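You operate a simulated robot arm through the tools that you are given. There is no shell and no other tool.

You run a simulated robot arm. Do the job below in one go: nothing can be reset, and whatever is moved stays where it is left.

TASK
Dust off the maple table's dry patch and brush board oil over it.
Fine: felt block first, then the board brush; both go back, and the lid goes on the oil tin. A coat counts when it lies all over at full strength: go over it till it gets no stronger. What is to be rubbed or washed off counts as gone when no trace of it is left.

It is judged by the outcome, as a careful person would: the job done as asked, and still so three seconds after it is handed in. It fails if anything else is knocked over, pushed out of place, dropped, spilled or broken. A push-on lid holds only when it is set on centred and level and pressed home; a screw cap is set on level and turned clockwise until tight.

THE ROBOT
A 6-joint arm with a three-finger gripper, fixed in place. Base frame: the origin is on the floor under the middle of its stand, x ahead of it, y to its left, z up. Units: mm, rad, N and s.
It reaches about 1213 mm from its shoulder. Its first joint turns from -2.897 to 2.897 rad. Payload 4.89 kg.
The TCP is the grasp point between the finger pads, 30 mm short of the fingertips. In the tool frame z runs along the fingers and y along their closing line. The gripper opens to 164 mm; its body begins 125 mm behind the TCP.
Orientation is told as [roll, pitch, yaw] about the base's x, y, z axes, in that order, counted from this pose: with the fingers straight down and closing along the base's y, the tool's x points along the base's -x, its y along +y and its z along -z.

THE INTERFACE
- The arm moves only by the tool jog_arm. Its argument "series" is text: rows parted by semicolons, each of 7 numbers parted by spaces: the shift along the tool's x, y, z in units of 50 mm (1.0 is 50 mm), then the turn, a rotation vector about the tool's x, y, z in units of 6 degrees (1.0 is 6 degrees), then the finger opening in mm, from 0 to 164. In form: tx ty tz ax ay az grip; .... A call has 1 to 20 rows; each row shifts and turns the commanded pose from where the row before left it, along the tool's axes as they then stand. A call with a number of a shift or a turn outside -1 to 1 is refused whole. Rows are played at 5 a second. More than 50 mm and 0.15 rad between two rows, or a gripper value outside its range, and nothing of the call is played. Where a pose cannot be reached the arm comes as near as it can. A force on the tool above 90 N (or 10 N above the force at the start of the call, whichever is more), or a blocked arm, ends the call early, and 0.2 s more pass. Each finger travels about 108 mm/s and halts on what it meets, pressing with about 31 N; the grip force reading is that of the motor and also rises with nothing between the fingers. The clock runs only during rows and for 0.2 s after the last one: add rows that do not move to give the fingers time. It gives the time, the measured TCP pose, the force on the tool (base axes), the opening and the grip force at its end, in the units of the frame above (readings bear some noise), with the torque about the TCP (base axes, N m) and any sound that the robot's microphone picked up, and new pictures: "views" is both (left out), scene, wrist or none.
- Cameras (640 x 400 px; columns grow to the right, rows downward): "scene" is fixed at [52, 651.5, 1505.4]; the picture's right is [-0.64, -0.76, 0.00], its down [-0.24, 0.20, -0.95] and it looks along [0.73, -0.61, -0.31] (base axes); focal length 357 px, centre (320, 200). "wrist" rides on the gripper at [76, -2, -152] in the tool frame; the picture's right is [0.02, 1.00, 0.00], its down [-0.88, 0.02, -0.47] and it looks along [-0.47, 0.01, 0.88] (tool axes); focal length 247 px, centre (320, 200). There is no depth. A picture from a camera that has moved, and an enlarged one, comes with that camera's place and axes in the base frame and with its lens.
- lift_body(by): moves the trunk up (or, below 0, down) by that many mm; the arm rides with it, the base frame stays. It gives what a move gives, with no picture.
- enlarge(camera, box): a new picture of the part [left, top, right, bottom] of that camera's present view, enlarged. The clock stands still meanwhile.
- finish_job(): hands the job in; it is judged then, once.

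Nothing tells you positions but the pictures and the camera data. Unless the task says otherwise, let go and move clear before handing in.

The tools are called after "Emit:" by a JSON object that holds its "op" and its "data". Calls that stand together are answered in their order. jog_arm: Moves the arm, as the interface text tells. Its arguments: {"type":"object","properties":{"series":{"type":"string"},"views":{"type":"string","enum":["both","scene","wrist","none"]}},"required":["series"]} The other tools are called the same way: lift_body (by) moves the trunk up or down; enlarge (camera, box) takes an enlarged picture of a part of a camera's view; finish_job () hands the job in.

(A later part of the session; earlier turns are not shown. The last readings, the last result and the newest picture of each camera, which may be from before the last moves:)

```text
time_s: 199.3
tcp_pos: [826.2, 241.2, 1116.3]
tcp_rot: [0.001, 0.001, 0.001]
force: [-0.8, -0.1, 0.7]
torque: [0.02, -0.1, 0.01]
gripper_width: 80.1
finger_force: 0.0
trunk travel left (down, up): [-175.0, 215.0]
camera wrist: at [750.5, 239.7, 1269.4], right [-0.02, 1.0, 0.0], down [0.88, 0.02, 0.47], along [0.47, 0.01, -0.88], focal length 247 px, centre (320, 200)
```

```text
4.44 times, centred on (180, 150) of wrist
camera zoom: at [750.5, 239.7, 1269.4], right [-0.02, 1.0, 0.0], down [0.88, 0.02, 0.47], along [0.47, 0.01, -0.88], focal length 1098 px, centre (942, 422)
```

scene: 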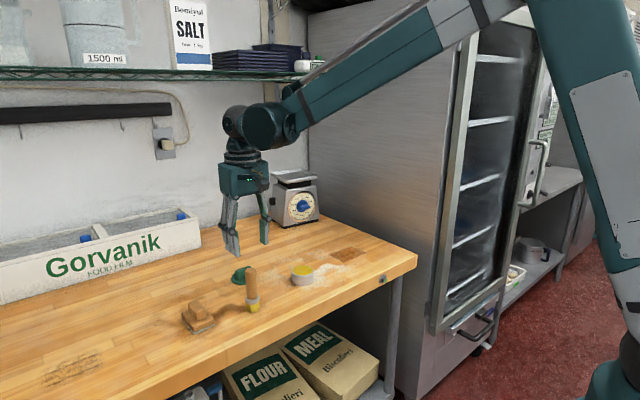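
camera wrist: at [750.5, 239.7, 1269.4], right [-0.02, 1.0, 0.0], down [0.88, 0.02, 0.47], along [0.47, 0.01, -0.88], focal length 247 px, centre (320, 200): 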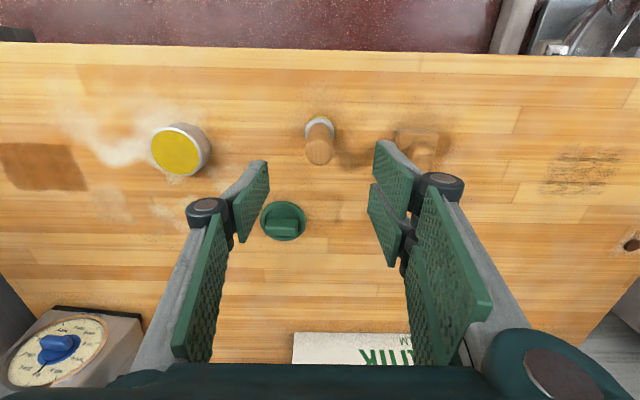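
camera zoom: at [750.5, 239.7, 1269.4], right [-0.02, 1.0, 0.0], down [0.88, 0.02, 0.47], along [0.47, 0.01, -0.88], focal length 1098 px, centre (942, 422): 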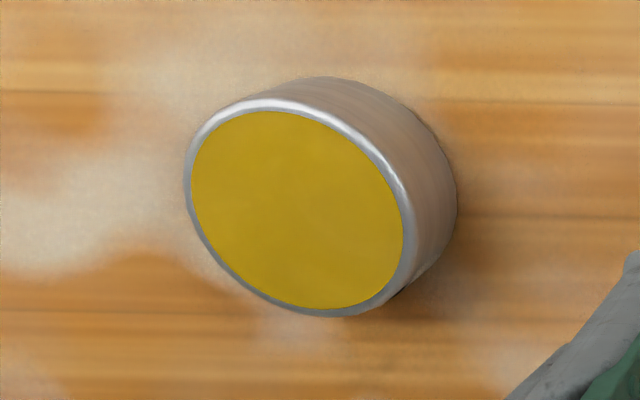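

The lid (≈79 mm across) is at about (983,181); its grip bar runs along y, ~18 mm thick, top near z≈938. I move above it and turn the gripper 90° so the fingers close across the bar.

Emit:
{"op": "jog_arm", "data": {"series": "-0.785 -0.3 0 0 0 0 80;-0.785 -0.3 0 0 0 0 80;-0.785 -0.3 0 0 0 0 60;-0.785 -0.3 0 0 0 0 60;0 0 0 0 0 -1 60;0 0 0 0 0 -1 60;0 0 0 0 0 -1 60;0 0 0 0 0 -1 60;0 0 0 0 0 -1 60;0 0 0 0 0 -1 60;0 0 0 0 0 -1 60;0 0 0 0 0 -1 60;0 0 0 0 0 0 60", "views": "scene"}}

```text
time_s: 202.1
tcp_pos: [985.1, 180.8, 1116.8]
tcp_rot: [0.003, 0.001, 0.839]
force: [-0.3, -0.2, -0.2]
torque: [-0.01, 0.01, -0.04]
gripper_width: 60.2
finger_force: 0.0
trunk travel left (down, up): [-175.0, 215.0]
```

scene: 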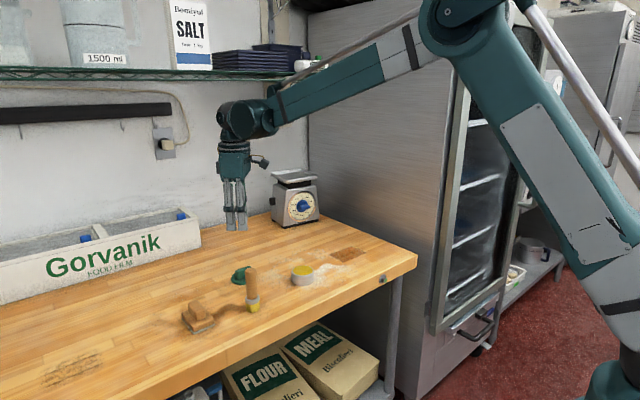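

Emit:
{"op": "jog_arm", "data": {"series": "0 0 0 0 0 -1 60;0 0 0 0 0 -1 60;0 0 0 0 0 -1 60;0 0 0 0 0 -1 60;0 0 0 0 0 -1 60;0 0 0 0 0 -1 60;0 0 0 0 0 -1 60;0 0 0 0 0 0 60", "views": "both"}}

Emit:
{"op": "enlarge", "data": {"camera": "wrist", "box": [240, 60, 400, 220]}}

```text
time_s: 203.9
tcp_pos: [984.8, 180.6, 1118.1]
tcp_rot: [0.002, -0.001, 1.572]
force: [-0.3, -0.3, 0.3]
torque: [-0.03, -0.01, -0.01]
gripper_width: 59.9
finger_force: 0.0
trunk travel left (down, up): [-175.0, 215.0]
camera wrist: at [986.5, 105.8, 1269.4], right [-1.0, -0.02, 0.0], down [-0.02, 0.88, 0.47], along [-0.01, 0.47, -0.88], focal length 247 px, centre (320, 200)
```

scene: 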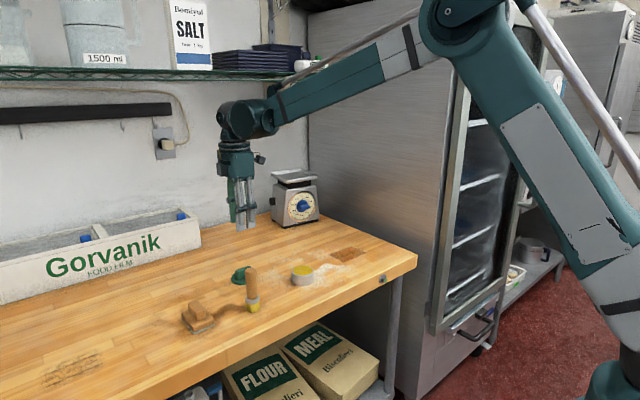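
wrist: 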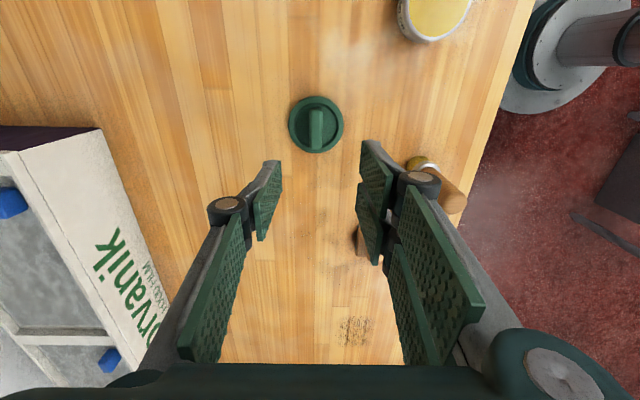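

```text
2.50 times, centred on (320, 140) of wrist
camera zoom: at [986.5, 105.8, 1269.4], right [-1.0, -0.02, 0.0], down [-0.02, 0.88, 0.47], along [-0.01, 0.47, -0.88], focal length 617 px, centre (320, 350)
```

zoom: 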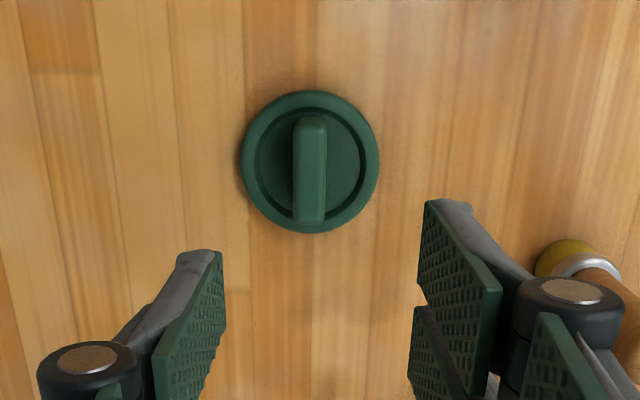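

Now the fingers close along x. In this view the bar sits at x≈990, so I shift 5 mm and descend partway, then check the heights.

Emit:
{"op": "jog_arm", "data": {"series": "0 -0.1 0.6 0 0 0 60;0 0 0.8 0 0 0 60;0 0 0.8 0 0 0 60;0 0 0.7 0 0 0 60;0 0 0 0 0 0 60", "views": "both"}}

Emit:
{"op": "enlarge", "data": {"camera": "wrist", "box": [230, 80, 410, 260]}}

Emit:
{"op": "enlarge", "data": {"camera": "scene", "box": [205, 215, 285, 295]}}

```text
time_s: 205.1
tcp_pos: [990.0, 180.8, 972.0]
tcp_rot: [0.003, -0.001, 1.571]
force: [-0.2, -0.7, -0.7]
torque: [-0.01, 0.06, -0.03]
gripper_width: 60.1
finger_force: 0.0
trunk travel left (down, up): [-175.0, 215.0]
camera wrist: at [991.7, 105.2, 1123.9], right [-1.0, -0.02, 0.0], down [-0.02, 0.88, 0.47], along [-0.01, 0.47, -0.88], focal length 247 px, centre (320, 200)
```

scene: 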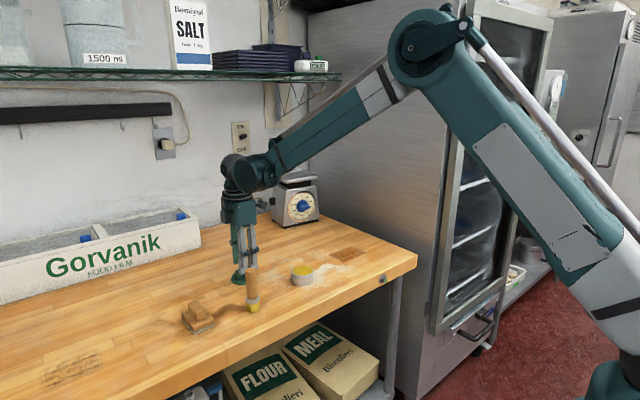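
wrist: 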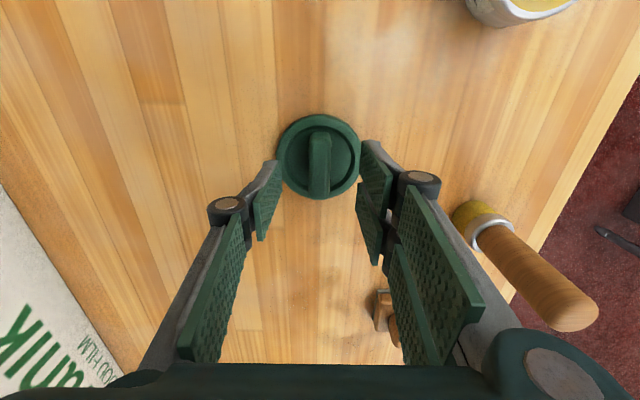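

```text
2.22 times, centred on (320, 170) of wrist
camera zoom: at [991.7, 105.2, 1123.9], right [-1.0, -0.02, 0.0], down [-0.02, 0.88, 0.47], along [-0.01, 0.47, -0.88], focal length 549 px, centre (320, 267)
```

zoom: 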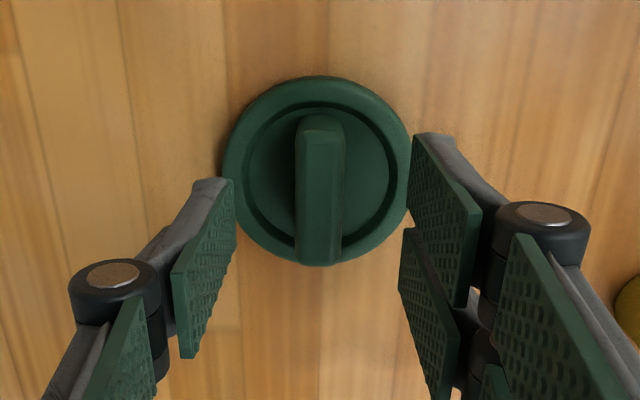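

```text
5.00 times, centred on (245, 255) of scene
camera zoom: at [52.0, 651.5, 1505.4], right [-0.64, -0.76, 0.0], down [-0.24, 0.2, -0.95], along [0.73, -0.61, -0.31], focal length 1786 px, centre (695, -75)
```

zoom: 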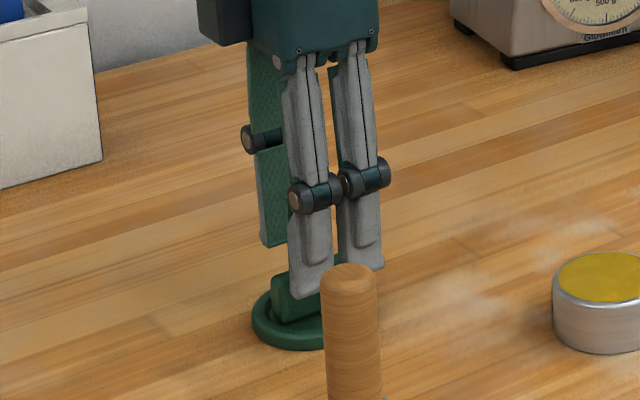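

The bar is centred between the fingers. I lower so that the pads overlap the bar but stay above the disc.

Emit:
{"op": "jog_arm", "data": {"series": "0.05 0 0.2 0 0 0 60;0 0 0.16 0 0 0 60;0 0 0 0 0 0 60", "views": "both"}}

Emit:
{"op": "enlarge", "data": {"camera": "scene", "box": [220, 240, 270, 290]}}

Emit:
{"op": "enlarge", "data": {"camera": "wrist", "box": [250, 110, 390, 240]}}

```text
time_s: 205.9
tcp_pos: [989.9, 177.9, 954.2]
tcp_rot: [0.003, 0.0, 1.571]
force: [-0.1, -0.4, 0.4]
torque: [0.02, 0.01, 0.01]
gripper_width: 59.7
finger_force: 0.1
trunk travel left (down, up): [-175.0, 215.0]
camera wrist: at [991.7, 102.0, 1106.1], right [-1.0, -0.02, 0.0], down [-0.02, 0.88, 0.47], along [-0.01, 0.47, -0.88], focal length 247 px, centre (320, 200)
```

scene: 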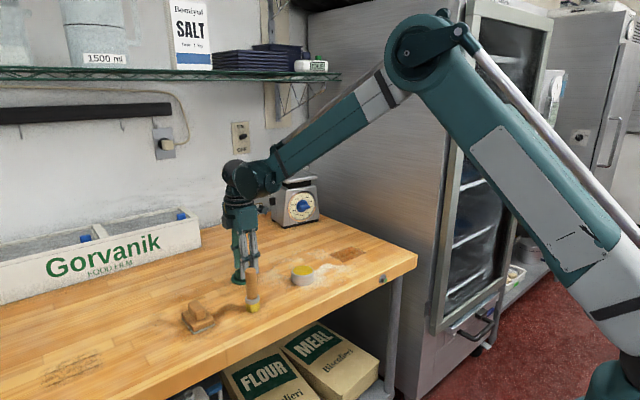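
wrist: 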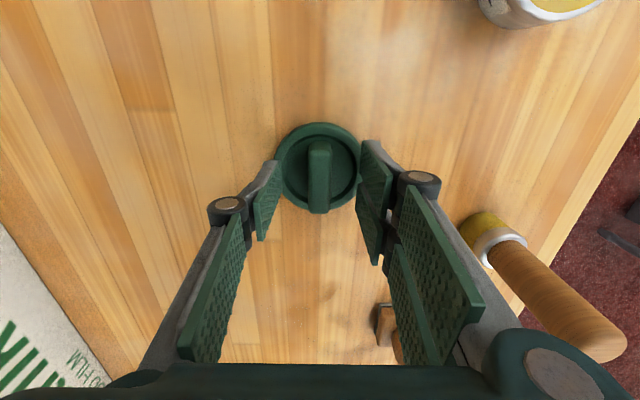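

```text
8.00 times, centred on (245, 265) of scene
camera zoom: at [52.0, 651.5, 1505.4], right [-0.64, -0.76, 0.0], down [-0.24, 0.2, -0.95], along [0.73, -0.61, -0.31], focal length 2858 px, centre (920, -320)
```

zoom: 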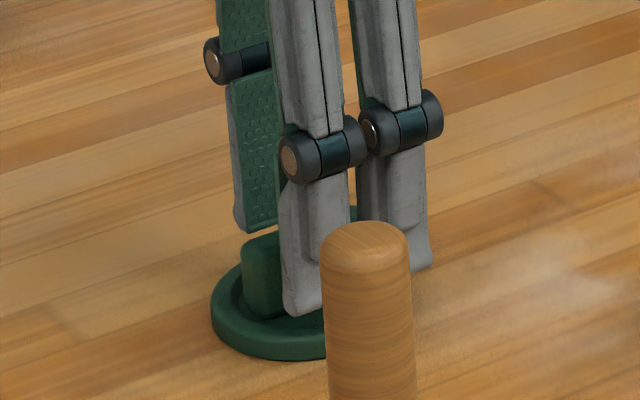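

```text
3.08 times, centred on (320, 175) of wrist
camera zoom: at [991.7, 102.0, 1106.1], right [-1.0, -0.02, 0.0], down [-0.02, 0.88, 0.47], along [-0.01, 0.47, -0.88], focal length 760 px, centre (320, 277)
```

zoom: 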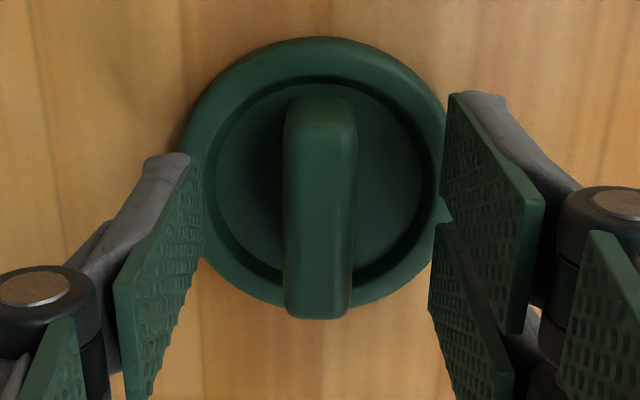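

Emit:
{"op": "jog_arm", "data": {"series": "0 0 0.06 0 0 0 60;0 0 0 0 0 0 40;0 0 0 0 0 0 20;0 0 0 0 0 0 5;0 0 0 0 0 0 5;0 0 0 0 0 0 5", "views": "both"}}

Emit:
{"op": "enlarge", "data": {"camera": "wrist", "box": [250, 110, 390, 240]}}

Emit:
{"op": "enlarge", "data": {"camera": "scene", "box": [220, 240, 270, 290]}}

```text
time_s: 207.3
tcp_pos: [988.9, 179.3, 951.5]
tcp_rot: [0.002, 0.002, 1.569]
force: [-0.5, -0.8, -0.6]
torque: [0.04, 0.01, -0.02]
gripper_width: 16.9
finger_force: 31.1
trunk travel left (down, up): [-175.0, 215.0]
camera wrist: at [991.5, 102.4, 1103.4], right [-1.0, -0.02, 0.0], down [-0.02, 0.88, 0.47], along [-0.01, 0.47, -0.88], focal length 247 px, centre (320, 200)
```

scene: 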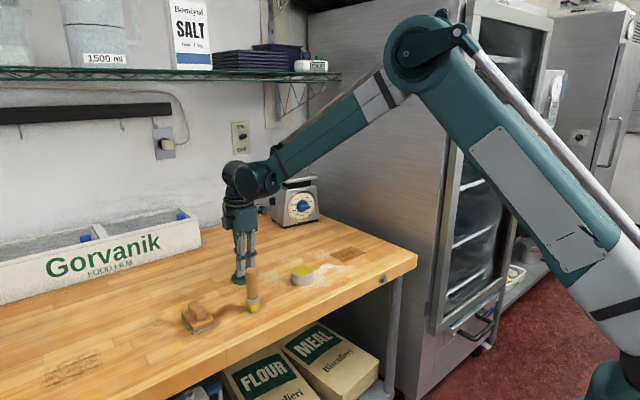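
wrist: 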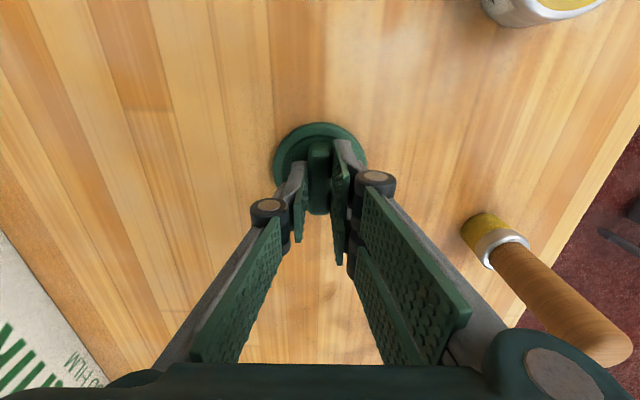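

```text
3.08 times, centred on (320, 175) of wrist
camera zoom: at [991.5, 102.4, 1103.4], right [-1.0, -0.02, 0.0], down [-0.02, 0.88, 0.47], along [-0.01, 0.47, -0.88], focal length 760 px, centre (320, 277)
```

zoom: 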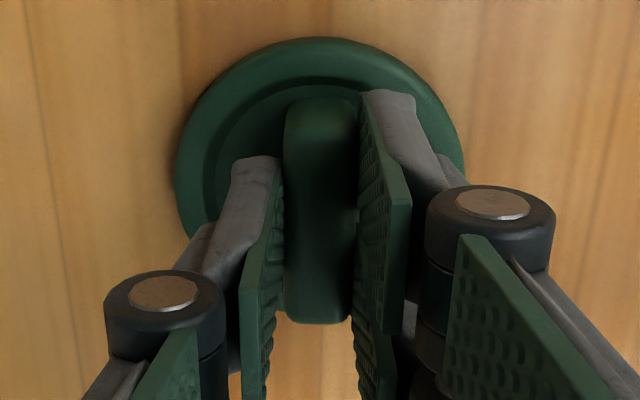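

```text
8.00 times, centred on (245, 265) of scene
camera zoom: at [52.0, 651.5, 1505.4], right [-0.64, -0.76, 0.0], down [-0.24, 0.2, -0.95], along [0.73, -0.61, -0.31], focal length 2858 px, centre (920, -320)
```

zoom: 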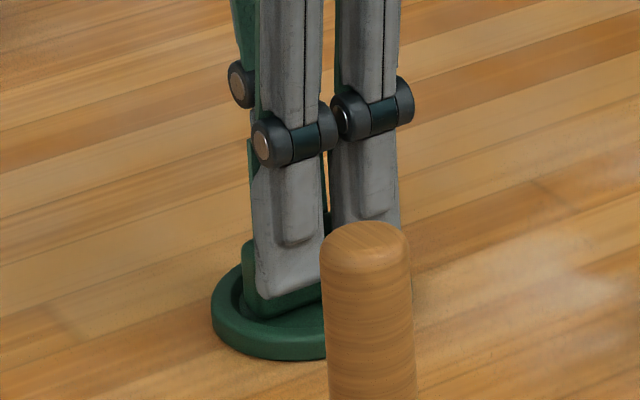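

The lid's bar is gripped (opening 16.9). I lift it well up and carry it over toward the tin.

Emit:
{"op": "jog_arm", "data": {"series": "0 0 -0.4 0 0 0 5;0 0 -0.8 0 0 0 5;0 0 -0.8 0 0 0 5;0.5 0.4 0 0 0 0 5;0.6 0.5 0 0 0 0 5;0.6 0.6 0 0 0 0 5;0.6 0.6 0 0 0 0 5;0.48 0.52 0 0 0 0 5;0 0 0 0 0 0 5", "views": "both"}}

Emit:
{"op": "enlarge", "data": {"camera": "wrist", "box": [240, 60, 400, 220]}}

Emit:
{"op": "enlarge", "data": {"camera": "scene", "box": [255, 200, 345, 300]}}

```text
time_s: 209.3
tcp_pos: [858.0, 39.8, 1051.5]
tcp_rot: [0.001, 0.0, 1.572]
force: [-0.6, -0.9, 0.3]
torque: [0.06, -0.07, 0.04]
gripper_width: 17.0
finger_force: 31.2
trunk travel left (down, up): [-175.0, 215.0]
camera wrist: at [860.7, -36.1, 1203.1], right [-1.0, -0.02, 0.0], down [-0.02, 0.88, 0.47], along [-0.01, 0.47, -0.88], focal length 247 px, centre (320, 200)
```

scene: 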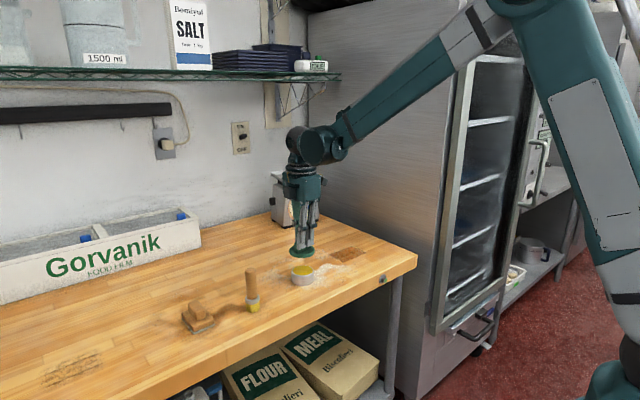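
wrist: 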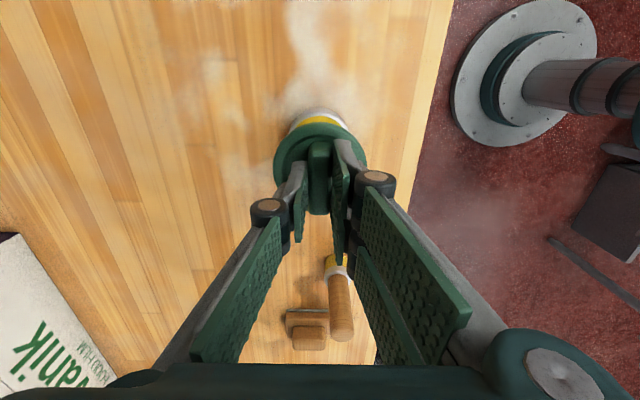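

```text
2.50 times, centred on (320, 140) of wrist
camera zoom: at [860.7, -36.1, 1203.1], right [-1.0, -0.02, 0.0], down [-0.02, 0.88, 0.47], along [-0.01, 0.47, -0.88], focal length 617 px, centre (320, 350)
```

zoom: 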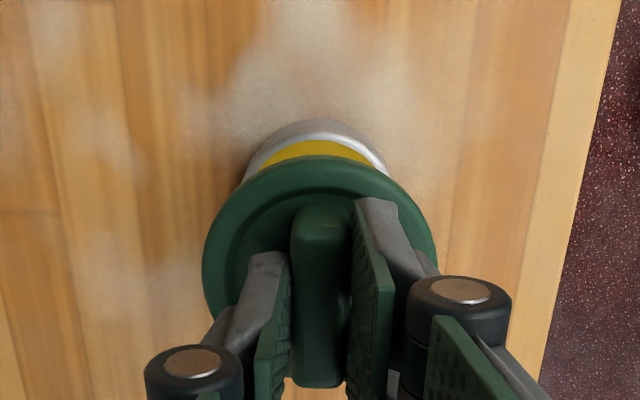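

```text
4.00 times, centred on (300, 250) of scene
camera zoom: at [52.0, 651.5, 1505.4], right [-0.64, -0.76, 0.0], down [-0.24, 0.2, -0.95], along [0.73, -0.61, -0.31], focal length 1429 px, centre (400, 0)
```

zoom: 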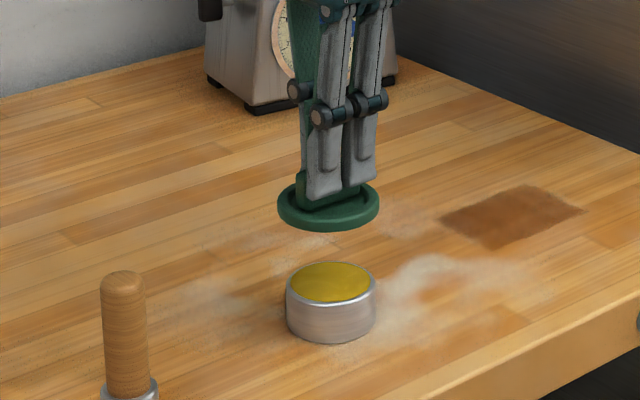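

The lid is over the tin, nearly aligned. I lower it to about 10 mm above the rim and measure precisely with strong zooms.

Emit:
{"op": "jog_arm", "data": {"series": "0 0 0.5 0 0 0 5;0 0 0.5 0 0 0 5;0 0 0 0 0 0 5", "views": "both"}}

Emit:
{"op": "enlarge", "data": {"camera": "wrist", "box": [260, 100, 380, 220]}}

Emit:
{"op": "enlarge", "data": {"camera": "scene", "box": [275, 240, 330, 290]}}

```text
time_s: 210.1
tcp_pos: [859.0, 39.6, 999.6]
tcp_rot: [0.003, 0.0, 1.571]
force: [0.7, 0.6, -1.0]
torque: [-0.03, 0.06, -0.05]
gripper_width: 16.9
finger_force: 30.8
trunk travel left (down, up): [-175.0, 215.0]
camera wrist: at [860.7, -36.2, 1152.2], right [-1.0, -0.02, 0.0], down [-0.02, 0.88, 0.47], along [-0.01, 0.47, -0.88], focal length 247 px, centre (320, 200)
```

scene: 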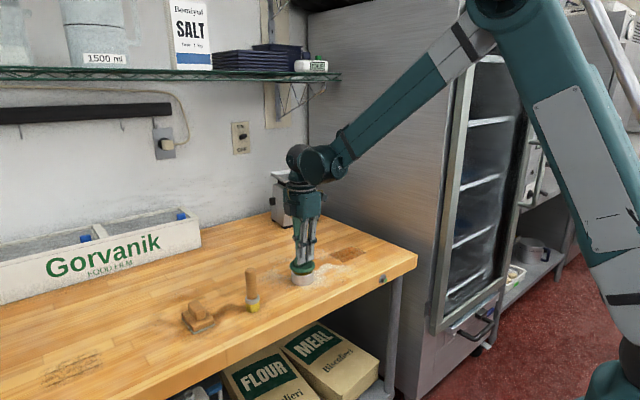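
wrist: 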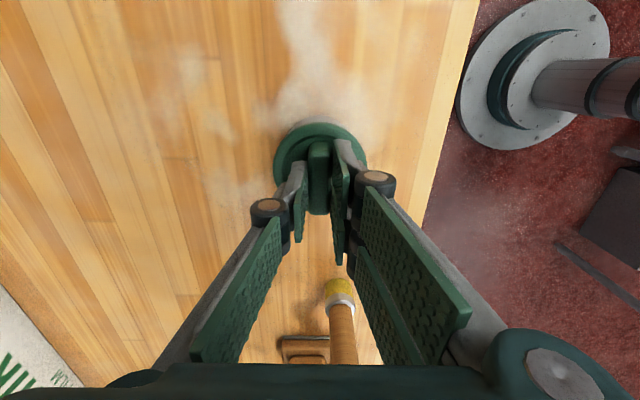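

```text
3.33 times, centred on (320, 160) of wrist
camera zoom: at [860.7, -36.2, 1152.2], right [-1.0, -0.02, 0.0], down [-0.02, 0.88, 0.47], along [-0.01, 0.47, -0.88], focal length 823 px, centre (320, 333)
```

zoom: 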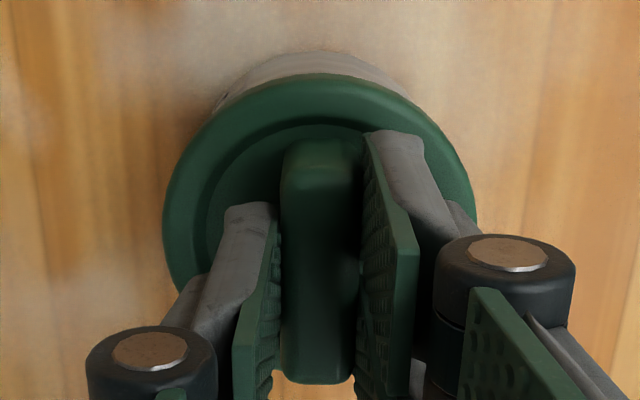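

```text
8.00 times, centred on (302, 265) of scene
camera zoom: at [52.0, 651.5, 1505.4], right [-0.64, -0.76, 0.0], down [-0.24, 0.2, -0.95], along [0.73, -0.61, -0.31], focal length 2858 px, centre (460, -320)
```

zoom: 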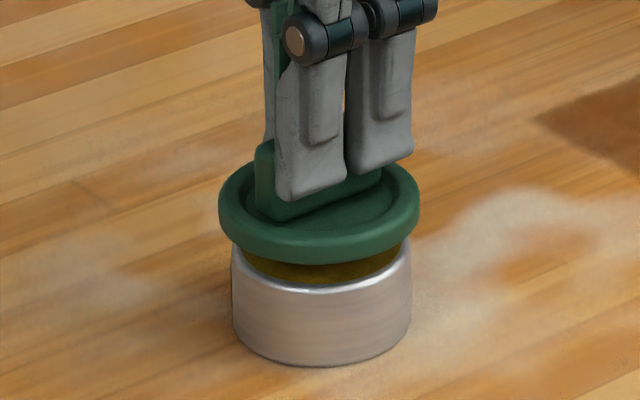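

Emit:
{"op": "enlarge", "data": {"camera": "scene", "box": [298, 256, 332, 288]}}

Emit:
{"op": "enlarge", "data": {"camera": "scene", "box": [274, 256, 308, 288]}}

Emit:
{"op": "enlarge", "data": {"camera": "wrist", "box": [265, 110, 320, 165]}}

Emit:
{"op": "enlarge", "data": {"camera": "wrist", "box": [320, 110, 375, 165]}}

```text
12.50 times, centred on (315, 272) of scene
camera zoom: at [52.0, 651.5, 1505.4], right [-0.64, -0.76, 0.0], down [-0.24, 0.2, -0.95], along [0.73, -0.61, -0.31], focal length 4465 px, centre (382, -700)
```

zoom: 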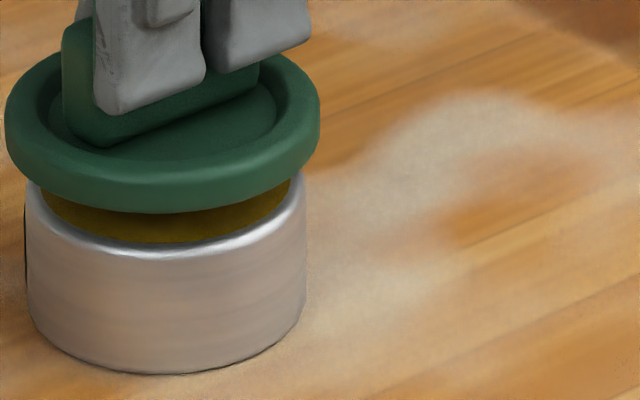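

```text
12.50 times, centred on (291, 272) of scene
camera zoom: at [52.0, 651.5, 1505.4], right [-0.64, -0.76, 0.0], down [-0.24, 0.2, -0.95], along [0.73, -0.61, -0.31], focal length 4465 px, centre (682, -700)
```

zoom: 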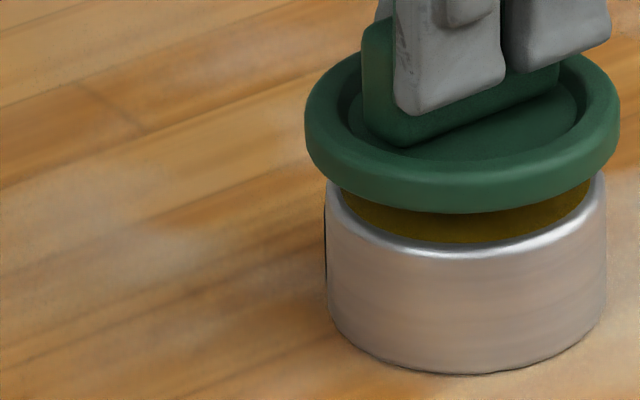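

```text
7.27 times, centred on (292, 138) of wrist
camera zoom: at [860.7, -36.2, 1152.2], right [-1.0, -0.02, 0.0], down [-0.02, 0.88, 0.47], along [-0.01, 0.47, -0.88], focal length 1796 px, centre (520, 654)
```

zoom: 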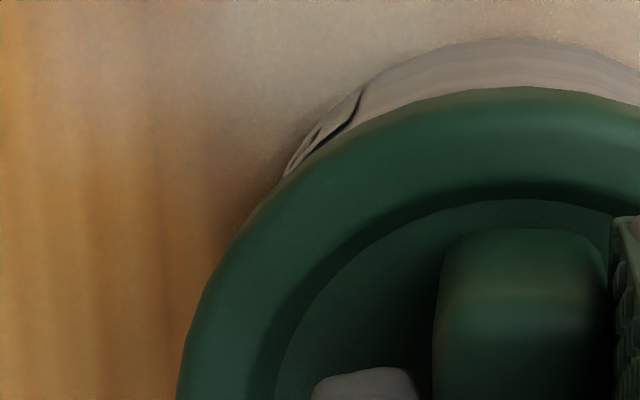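

```text
7.27 times, centred on (348, 138) of wrist
camera zoom: at [860.7, -36.2, 1152.2], right [-1.0, -0.02, 0.0], down [-0.02, 0.88, 0.47], along [-0.01, 0.47, -0.88], focal length 1796 px, centre (120, 654)
```

zoom: 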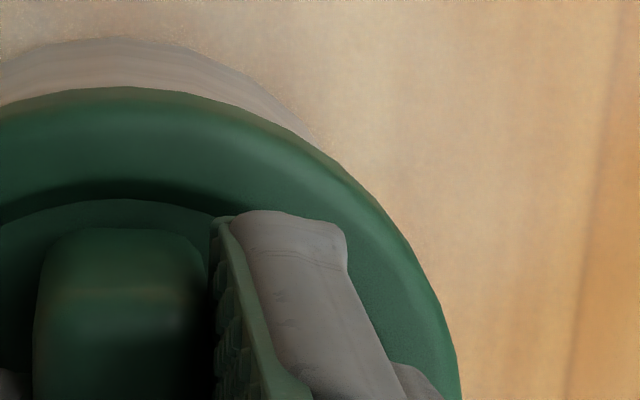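

Measured: the lid needs about +1.4 mm in x and −1.5 mm in y to be centred. I apply that and lower slowly until the skirt reaches the rim.

Emit:
{"op": "jog_arm", "data": {"series": "0.03 -0.028 0 0 0 0 5;0 0 0.1 0 0 0 5;0 0 0 0 0 0 5", "views": "both"}}

Emit:
{"op": "enlarge", "data": {"camera": "scene", "box": [280, 250, 325, 288]}}

Emit:
{"op": "enlarge", "data": {"camera": "wrist", "box": [262, 105, 378, 195]}}

```text
time_s: 210.9
tcp_pos: [858.3, 38.8, 996.8]
tcp_rot: [-0.001, 0.001, 1.57]
force: [-0.3, 1.0, 0.6]
torque: [0.03, -0.04, -0.01]
gripper_width: 16.9
finger_force: 30.9
trunk travel left (down, up): [-175.0, 215.0]
camera wrist: at [860.9, -37.3, 1147.9], right [-1.0, -0.02, 0.0], down [-0.02, 0.88, 0.47], along [-0.01, 0.47, -0.88], focal length 247 px, centre (320, 200)
```

scene: 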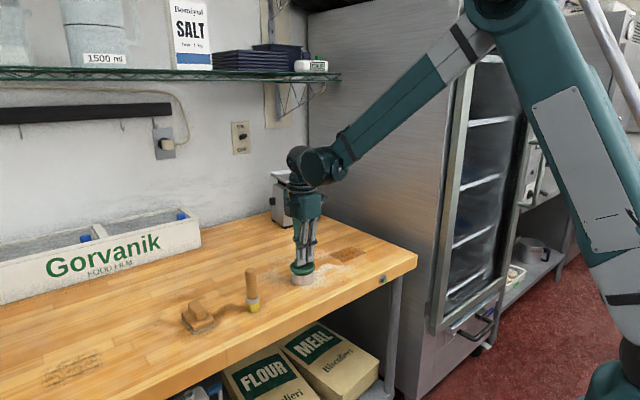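
wrist: 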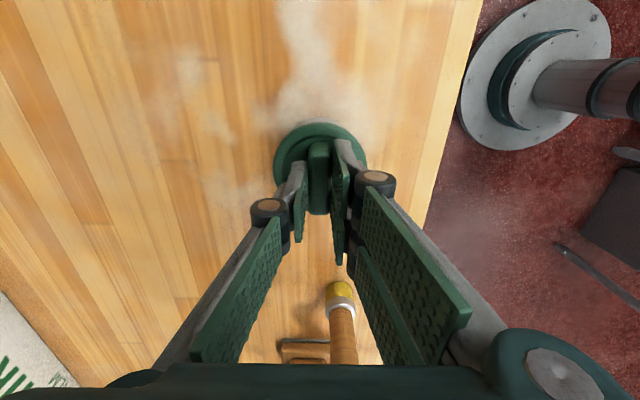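

```text
10.53 times, centred on (302, 269) of scene
camera zoom: at [52.0, 651.5, 1505.4], right [-0.64, -0.76, 0.0], down [-0.24, 0.2, -0.95], along [0.73, -0.61, -0.31], focal length 3760 px, centre (504, -526)
```

zoom: 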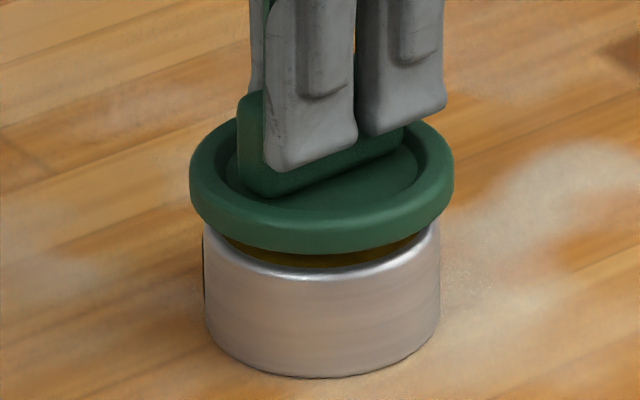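

```text
4.44 times, centred on (320, 150) of wrist
camera zoom: at [860.9, -37.3, 1147.9], right [-1.0, -0.02, 0.0], down [-0.02, 0.88, 0.47], along [-0.01, 0.47, -0.88], focal length 1098 px, centre (320, 422)
```

zoom: 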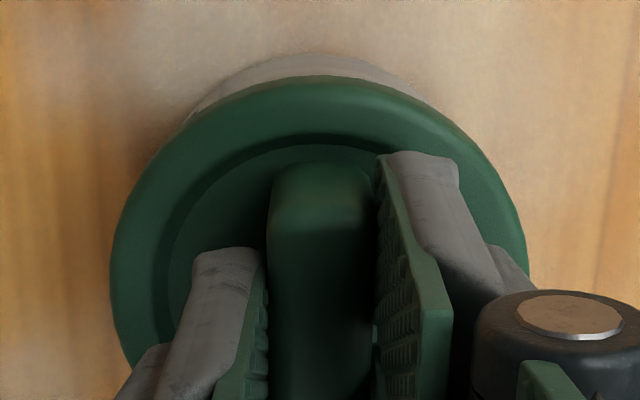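

Emit:
{"op": "enlarge", "data": {"camera": "wrist", "box": [265, 110, 320, 165]}}

Emit:
{"op": "enlarge", "data": {"camera": "wrist", "box": [320, 110, 375, 165]}}

```text
7.27 times, centred on (292, 138) of wrist
camera zoom: at [860.9, -37.3, 1147.9], right [-1.0, -0.02, 0.0], down [-0.02, 0.88, 0.47], along [-0.01, 0.47, -0.88], focal length 1796 px, centre (520, 654)
```

zoom: 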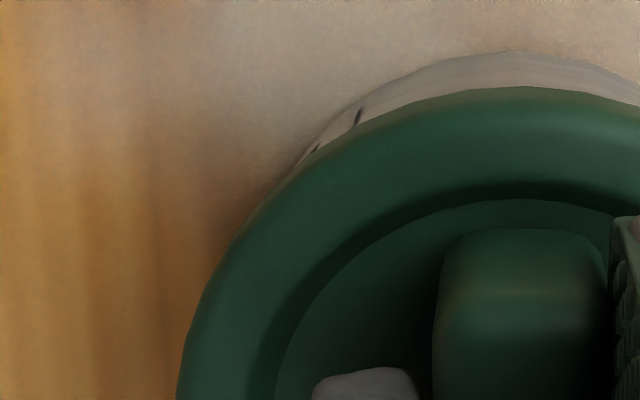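

```text
7.27 times, centred on (348, 138) of wrist
camera zoom: at [860.9, -37.3, 1147.9], right [-1.0, -0.02, 0.0], down [-0.02, 0.88, 0.47], along [-0.01, 0.47, -0.88], focal length 1796 px, centre (120, 654)
```

zoom: 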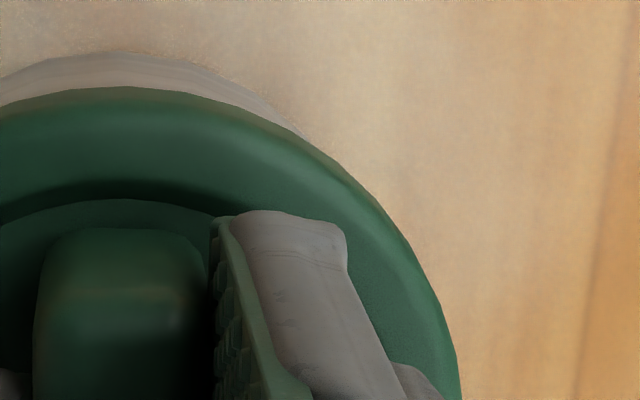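

Emit:
{"op": "jog_arm", "data": {"series": "0.008 -0.018 0 0 0 0 5;0 0 0.08 0 0 0 5;0 0 0 0 0 0 5", "views": "none"}}

Emit:
{"op": "jog_arm", "data": {"series": "0 0 0.04 0 0 0 5;0 0 0 0 0 0 5", "views": "scene"}}

Emit:
{"op": "enlarge", "data": {"camera": "scene", "box": [280, 250, 325, 288]}}

```text
time_s: 211.7
tcp_pos: [858.9, 37.8, 992.3]
tcp_rot: [0.002, 0.001, 1.57]
force: [0.4, -0.1, -0.3]
torque: [0.0, 0.0, 0.01]
gripper_width: 17.0
finger_force: 31.0
trunk travel left (down, up): [-175.0, 215.0]
```

```text
time_s: 212.3
tcp_pos: [859.3, 37.5, 990.2]
tcp_rot: [0.002, 0.0, 1.571]
force: [0.3, -0.5, -0.1]
torque: [-0.04, 0.02, 0.0]
gripper_width: 17.0
finger_force: 31.1
trunk travel left (down, up): [-175.0, 215.0]
```

scene: 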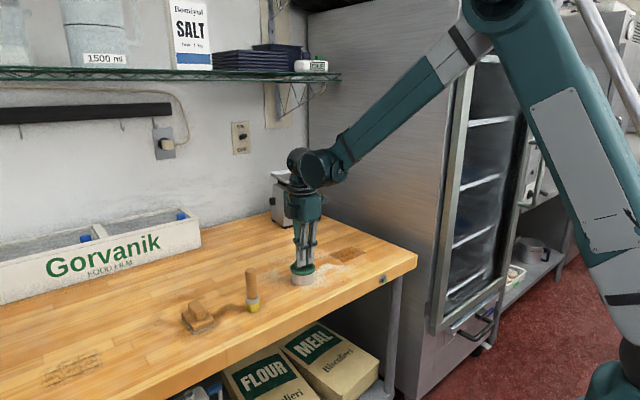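

```text
10.53 times, centred on (302, 269) of scene
camera zoom: at [52.0, 651.5, 1505.4], right [-0.64, -0.76, 0.0], down [-0.24, 0.2, -0.95], along [0.73, -0.61, -0.31], focal length 3760 px, centre (504, -526)
```

zoom: 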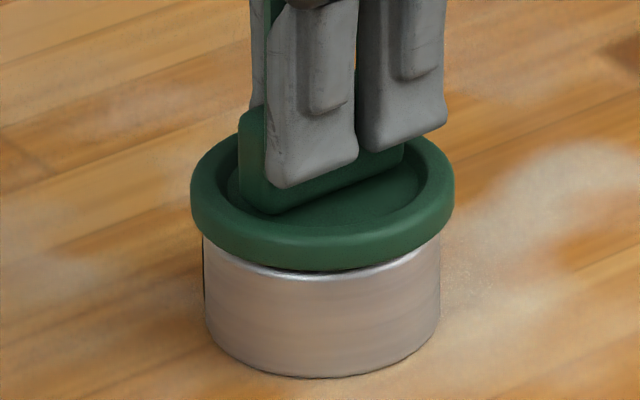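

Emit:
{"op": "jog_arm", "data": {"series": "0 0 0.03 0 0 0 5;0 0 0 0 0 0 5", "views": "none"}}

Emit:
{"op": "jog_arm", "data": {"series": "0 0 0.03 0 0 0 5;0 0 0 0 0 0 5", "views": "none"}}

Emit:
{"op": "jog_arm", "data": {"series": "0 0 0.03 0 0 0 5;0 0 0 0 0 0 5", "views": "none"}}

```text
time_s: 212.9
tcp_pos: [860.7, 38.0, 988.7]
tcp_rot: [0.001, 0.001, 1.571]
force: [-0.3, -0.5, 0.2]
torque: [-0.01, -0.01, -0.01]
gripper_width: 16.8
finger_force: 30.9
trunk travel left (down, up): [-175.0, 215.0]
```

```text
time_s: 213.5
tcp_pos: [860.4, 38.7, 986.8]
tcp_rot: [0.001, -0.001, 1.571]
force: [-0.3, 0.6, 0.8]
torque: [0.0, -0.02, 0.0]
gripper_width: 17.0
finger_force: 31.4
trunk travel left (down, up): [-175.0, 215.0]
```

```text
time_s: 214.1
tcp_pos: [860.0, 37.1, 986.4]
tcp_rot: [0.0, 0.0, 1.57]
force: [1.8, 2.0, 22.1]
torque: [0.02, -0.03, -0.02]
gripper_width: 16.8
finger_force: 31.0
trunk travel left (down, up): [-175.0, 215.0]
```

Contact with 22 N and almost no torque, so it's level. I look before pressing further.

Emit:
{"op": "enlarge", "data": {"camera": "scene", "box": [280, 250, 325, 288]}}

Emit:
{"op": "enlarge", "data": {"camera": "wrist", "box": [262, 105, 378, 195]}}

```text
10.53 times, centred on (302, 269) of scene
camera zoom: at [52.0, 651.5, 1505.4], right [-0.64, -0.76, 0.0], down [-0.24, 0.2, -0.95], along [0.73, -0.61, -0.31], focal length 3760 px, centre (504, -526)
```

zoom: 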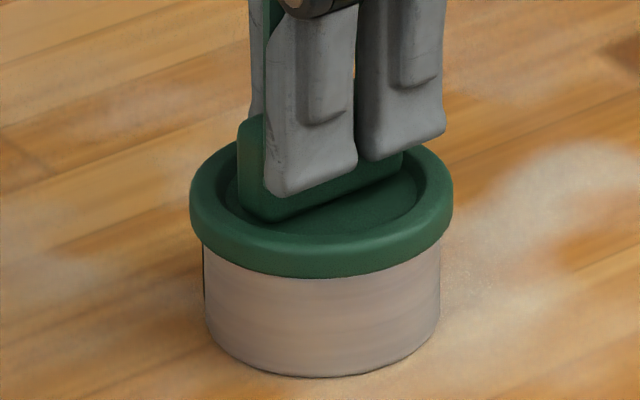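

```text
4.44 times, centred on (320, 150) of wrist
camera zoom: at [862.2, -38.2, 1138.6], right [-1.0, -0.02, 0.0], down [-0.02, 0.88, 0.47], along [-0.01, 0.47, -0.88], focal length 1098 px, centre (320, 422)
```

zoom: 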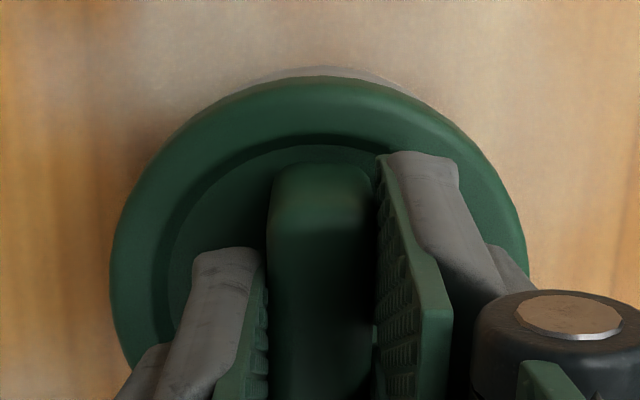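

Emit:
{"op": "jog_arm", "data": {"series": "0 0 0.03 0 0 0 5;0 0 0 0 0 0 5", "views": "none"}}

Emit:
{"op": "jog_arm", "data": {"series": "0 0 0.04 0 0 0 5;0 0 0 0 0 0 5", "views": "scene"}}

Emit:
{"op": "enlarge", "data": {"camera": "scene", "box": [280, 250, 325, 288]}}

```text
time_s: 214.7
tcp_pos: [859.9, 37.5, 986.1]
tcp_rot: [-0.001, 0.0, 1.571]
force: [4.9, 0.4, 38.6]
torque: [0.0, -0.18, -0.04]
gripper_width: 16.8
finger_force: 31.2
trunk travel left (down, up): [-175.0, 215.0]
```

```text
time_s: 215.3
tcp_pos: [859.4, 36.0, 982.5]
tcp_rot: [-0.001, 0.0, 1.572]
force: [3.2, 0.1, 36.8]
torque: [0.02, -0.1, -0.01]
gripper_width: 16.7
finger_force: 31.5
trunk travel left (down, up): [-175.0, 215.0]
```

scene: 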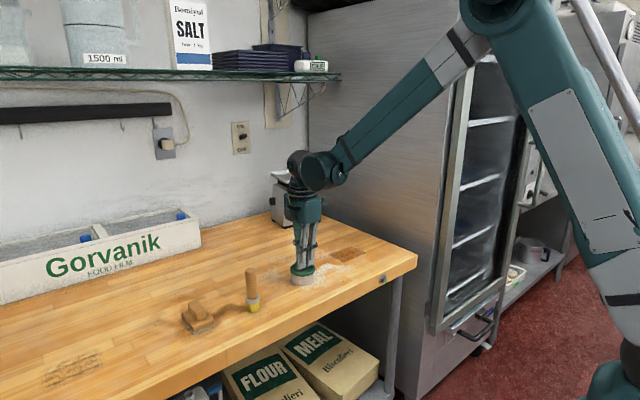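

```text
10.53 times, centred on (302, 269) of scene
camera zoom: at [52.0, 651.5, 1505.4], right [-0.64, -0.76, 0.0], down [-0.24, 0.2, -0.95], along [0.73, -0.61, -0.31], focal length 3760 px, centre (504, -526)
```

zoom: 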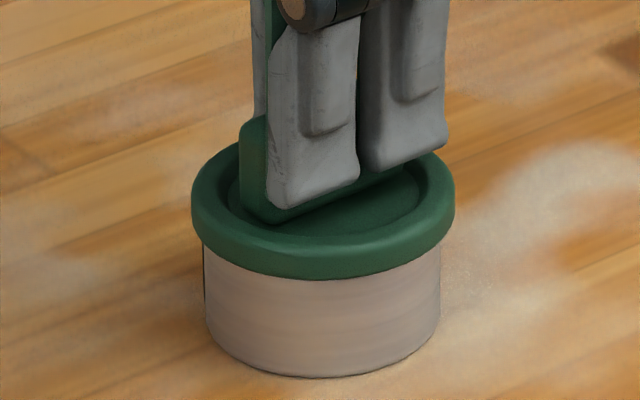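

The lid's edge is still level with the rim; the fingers just slid down the bar. I press on a little so the fingertips bear on the lid itself.

Emit:
{"op": "jog_arm", "data": {"series": "0 0 0.03 0 0 0 5;0 0 0 0 0 0 5", "views": "none"}}

Emit:
{"op": "jog_arm", "data": {"series": "0 0 0.03 0 0 0 5;0 0 0 0 0 0 5", "views": "none"}}

```text
time_s: 215.9
tcp_pos: [858.5, 36.3, 983.3]
tcp_rot: [0.0, -0.001, 1.572]
force: [0.6, -1.7, 35.9]
torque: [-0.07, 0.04, -0.02]
gripper_width: 16.4
finger_force: 31.0
trunk travel left (down, up): [-175.0, 215.0]
```

```text
time_s: 216.5
tcp_pos: [859.6, 37.2, 980.4]
tcp_rot: [-0.001, 0.0, 1.571]
force: [-1.9, -2.7, 36.0]
torque: [-0.08, 0.06, 0.01]
gripper_width: 16.9
finger_force: 30.8
trunk travel left (down, up): [-175.0, 215.0]
```

Emit:
{"op": "jog_arm", "data": {"series": "0 0 0.03 0 0 0 5;0 0 0 0 0 0 5", "views": "none"}}

Emit:
{"op": "jog_arm", "data": {"series": "0 0 0.03 0 0 0 5;0 0 0 0 0 0 5", "views": "scene"}}

Emit:
{"op": "enlarge", "data": {"camera": "scene", "box": [280, 250, 325, 288]}}

```text
time_s: 217.1
tcp_pos: [859.5, 38.5, 978.4]
tcp_rot: [-0.002, -0.001, 1.571]
force: [-2.9, -2.0, 36.7]
torque: [-0.05, 0.12, -0.04]
gripper_width: 16.7
finger_force: 31.2
trunk travel left (down, up): [-175.0, 215.0]
```

```text
time_s: 217.7
tcp_pos: [859.9, 38.5, 977.9]
tcp_rot: [0.0, 0.0, 1.57]
force: [-0.4, -0.8, 37.8]
torque: [0.02, 0.06, 0.01]
gripper_width: 17.1
finger_force: 31.1
trunk travel left (down, up): [-175.0, 215.0]
```

scene: 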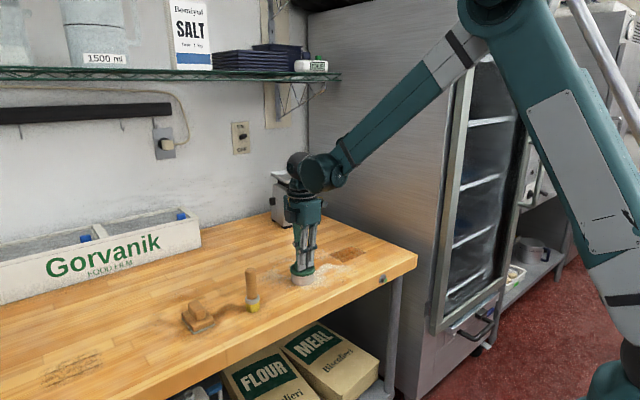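

```text
10.53 times, centred on (302, 269) of scene
camera zoom: at [52.0, 651.5, 1505.4], right [-0.64, -0.76, 0.0], down [-0.24, 0.2, -0.95], along [0.73, -0.61, -0.31], focal length 3760 px, centre (504, -526)
```

zoom: 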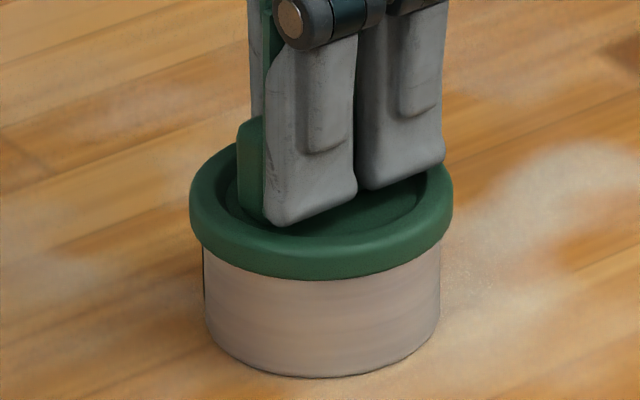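

Emit:
{"op": "jog_arm", "data": {"series": "0 0 0.03 0 0 0 5;0 0 0 0 0 0 5", "views": "none"}}

Emit:
{"op": "jog_arm", "data": {"series": "0 0 0.03 0 0 0 5;0 0 0 0 0 0 5", "views": "none"}}

```text
time_s: 218.3
tcp_pos: [860.6, 37.6, 976.5]
tcp_rot: [-0.001, 0.0, 1.57]
force: [1.1, 2.4, 36.7]
torque: [0.1, -0.05, -0.01]
gripper_width: 16.9
finger_force: 31.4
trunk travel left (down, up): [-175.0, 215.0]
```

```text
time_s: 218.9
tcp_pos: [858.3, 38.5, 975.0]
tcp_rot: [0.001, 0.0, 1.571]
force: [2.3, 1.9, 37.8]
torque: [0.05, 0.04, 0.01]
gripper_width: 16.8
finger_force: 31.3
trunk travel left (down, up): [-175.0, 215.0]
```

Emit:
{"op": "jog_arm", "data": {"series": "0 0 0.03 0 0 0 5;0 0 0 0 0 0 5", "views": "none"}}

Emit:
{"op": "jog_arm", "data": {"series": "0 0 0.02 0 0 0 5;0 0 0 0 0 0 5", "views": "scene"}}

Emit:
{"op": "enlarge", "data": {"camera": "scene", "box": [280, 250, 325, 288]}}

```text
time_s: 219.5
tcp_pos: [860.0, 38.0, 975.0]
tcp_rot: [-0.001, -0.002, 1.571]
force: [3.1, 0.0, 66.0]
torque: [0.02, 0.05, 0.0]
gripper_width: 17.0
finger_force: 31.0
trunk travel left (down, up): [-175.0, 215.0]
```

```text
time_s: 220.1
tcp_pos: [859.2, 38.4, 974.8]
tcp_rot: [-0.002, -0.001, 1.572]
force: [8.4, 0.4, 88.8]
torque: [0.09, -0.03, -0.02]
gripper_width: 16.9
finger_force: 31.1
trunk travel left (down, up): [-175.0, 215.0]
```

scene: 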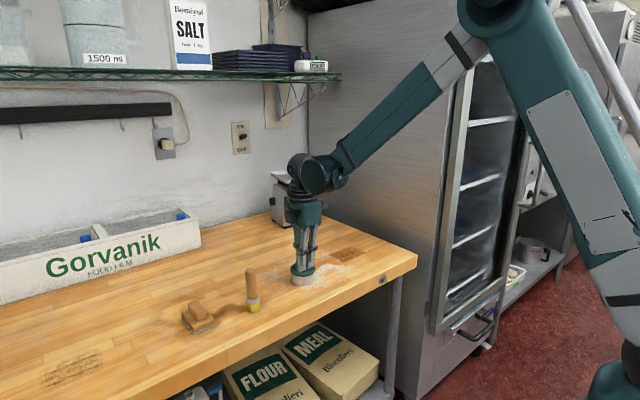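

```text
10.53 times, centred on (302, 269) of scene
camera zoom: at [52.0, 651.5, 1505.4], right [-0.64, -0.76, 0.0], down [-0.24, 0.2, -0.95], along [0.73, -0.61, -0.31], focal length 3760 px, centre (504, -526)
```

zoom: 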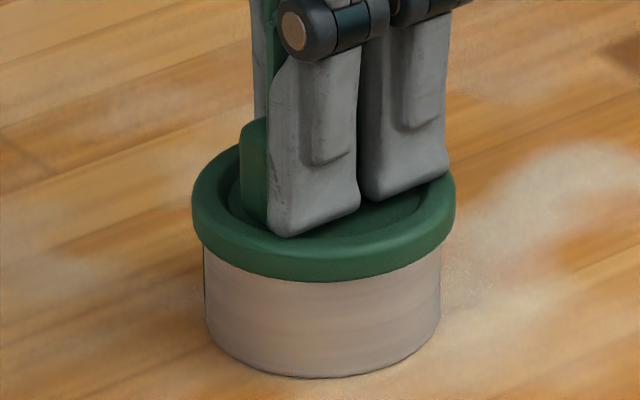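

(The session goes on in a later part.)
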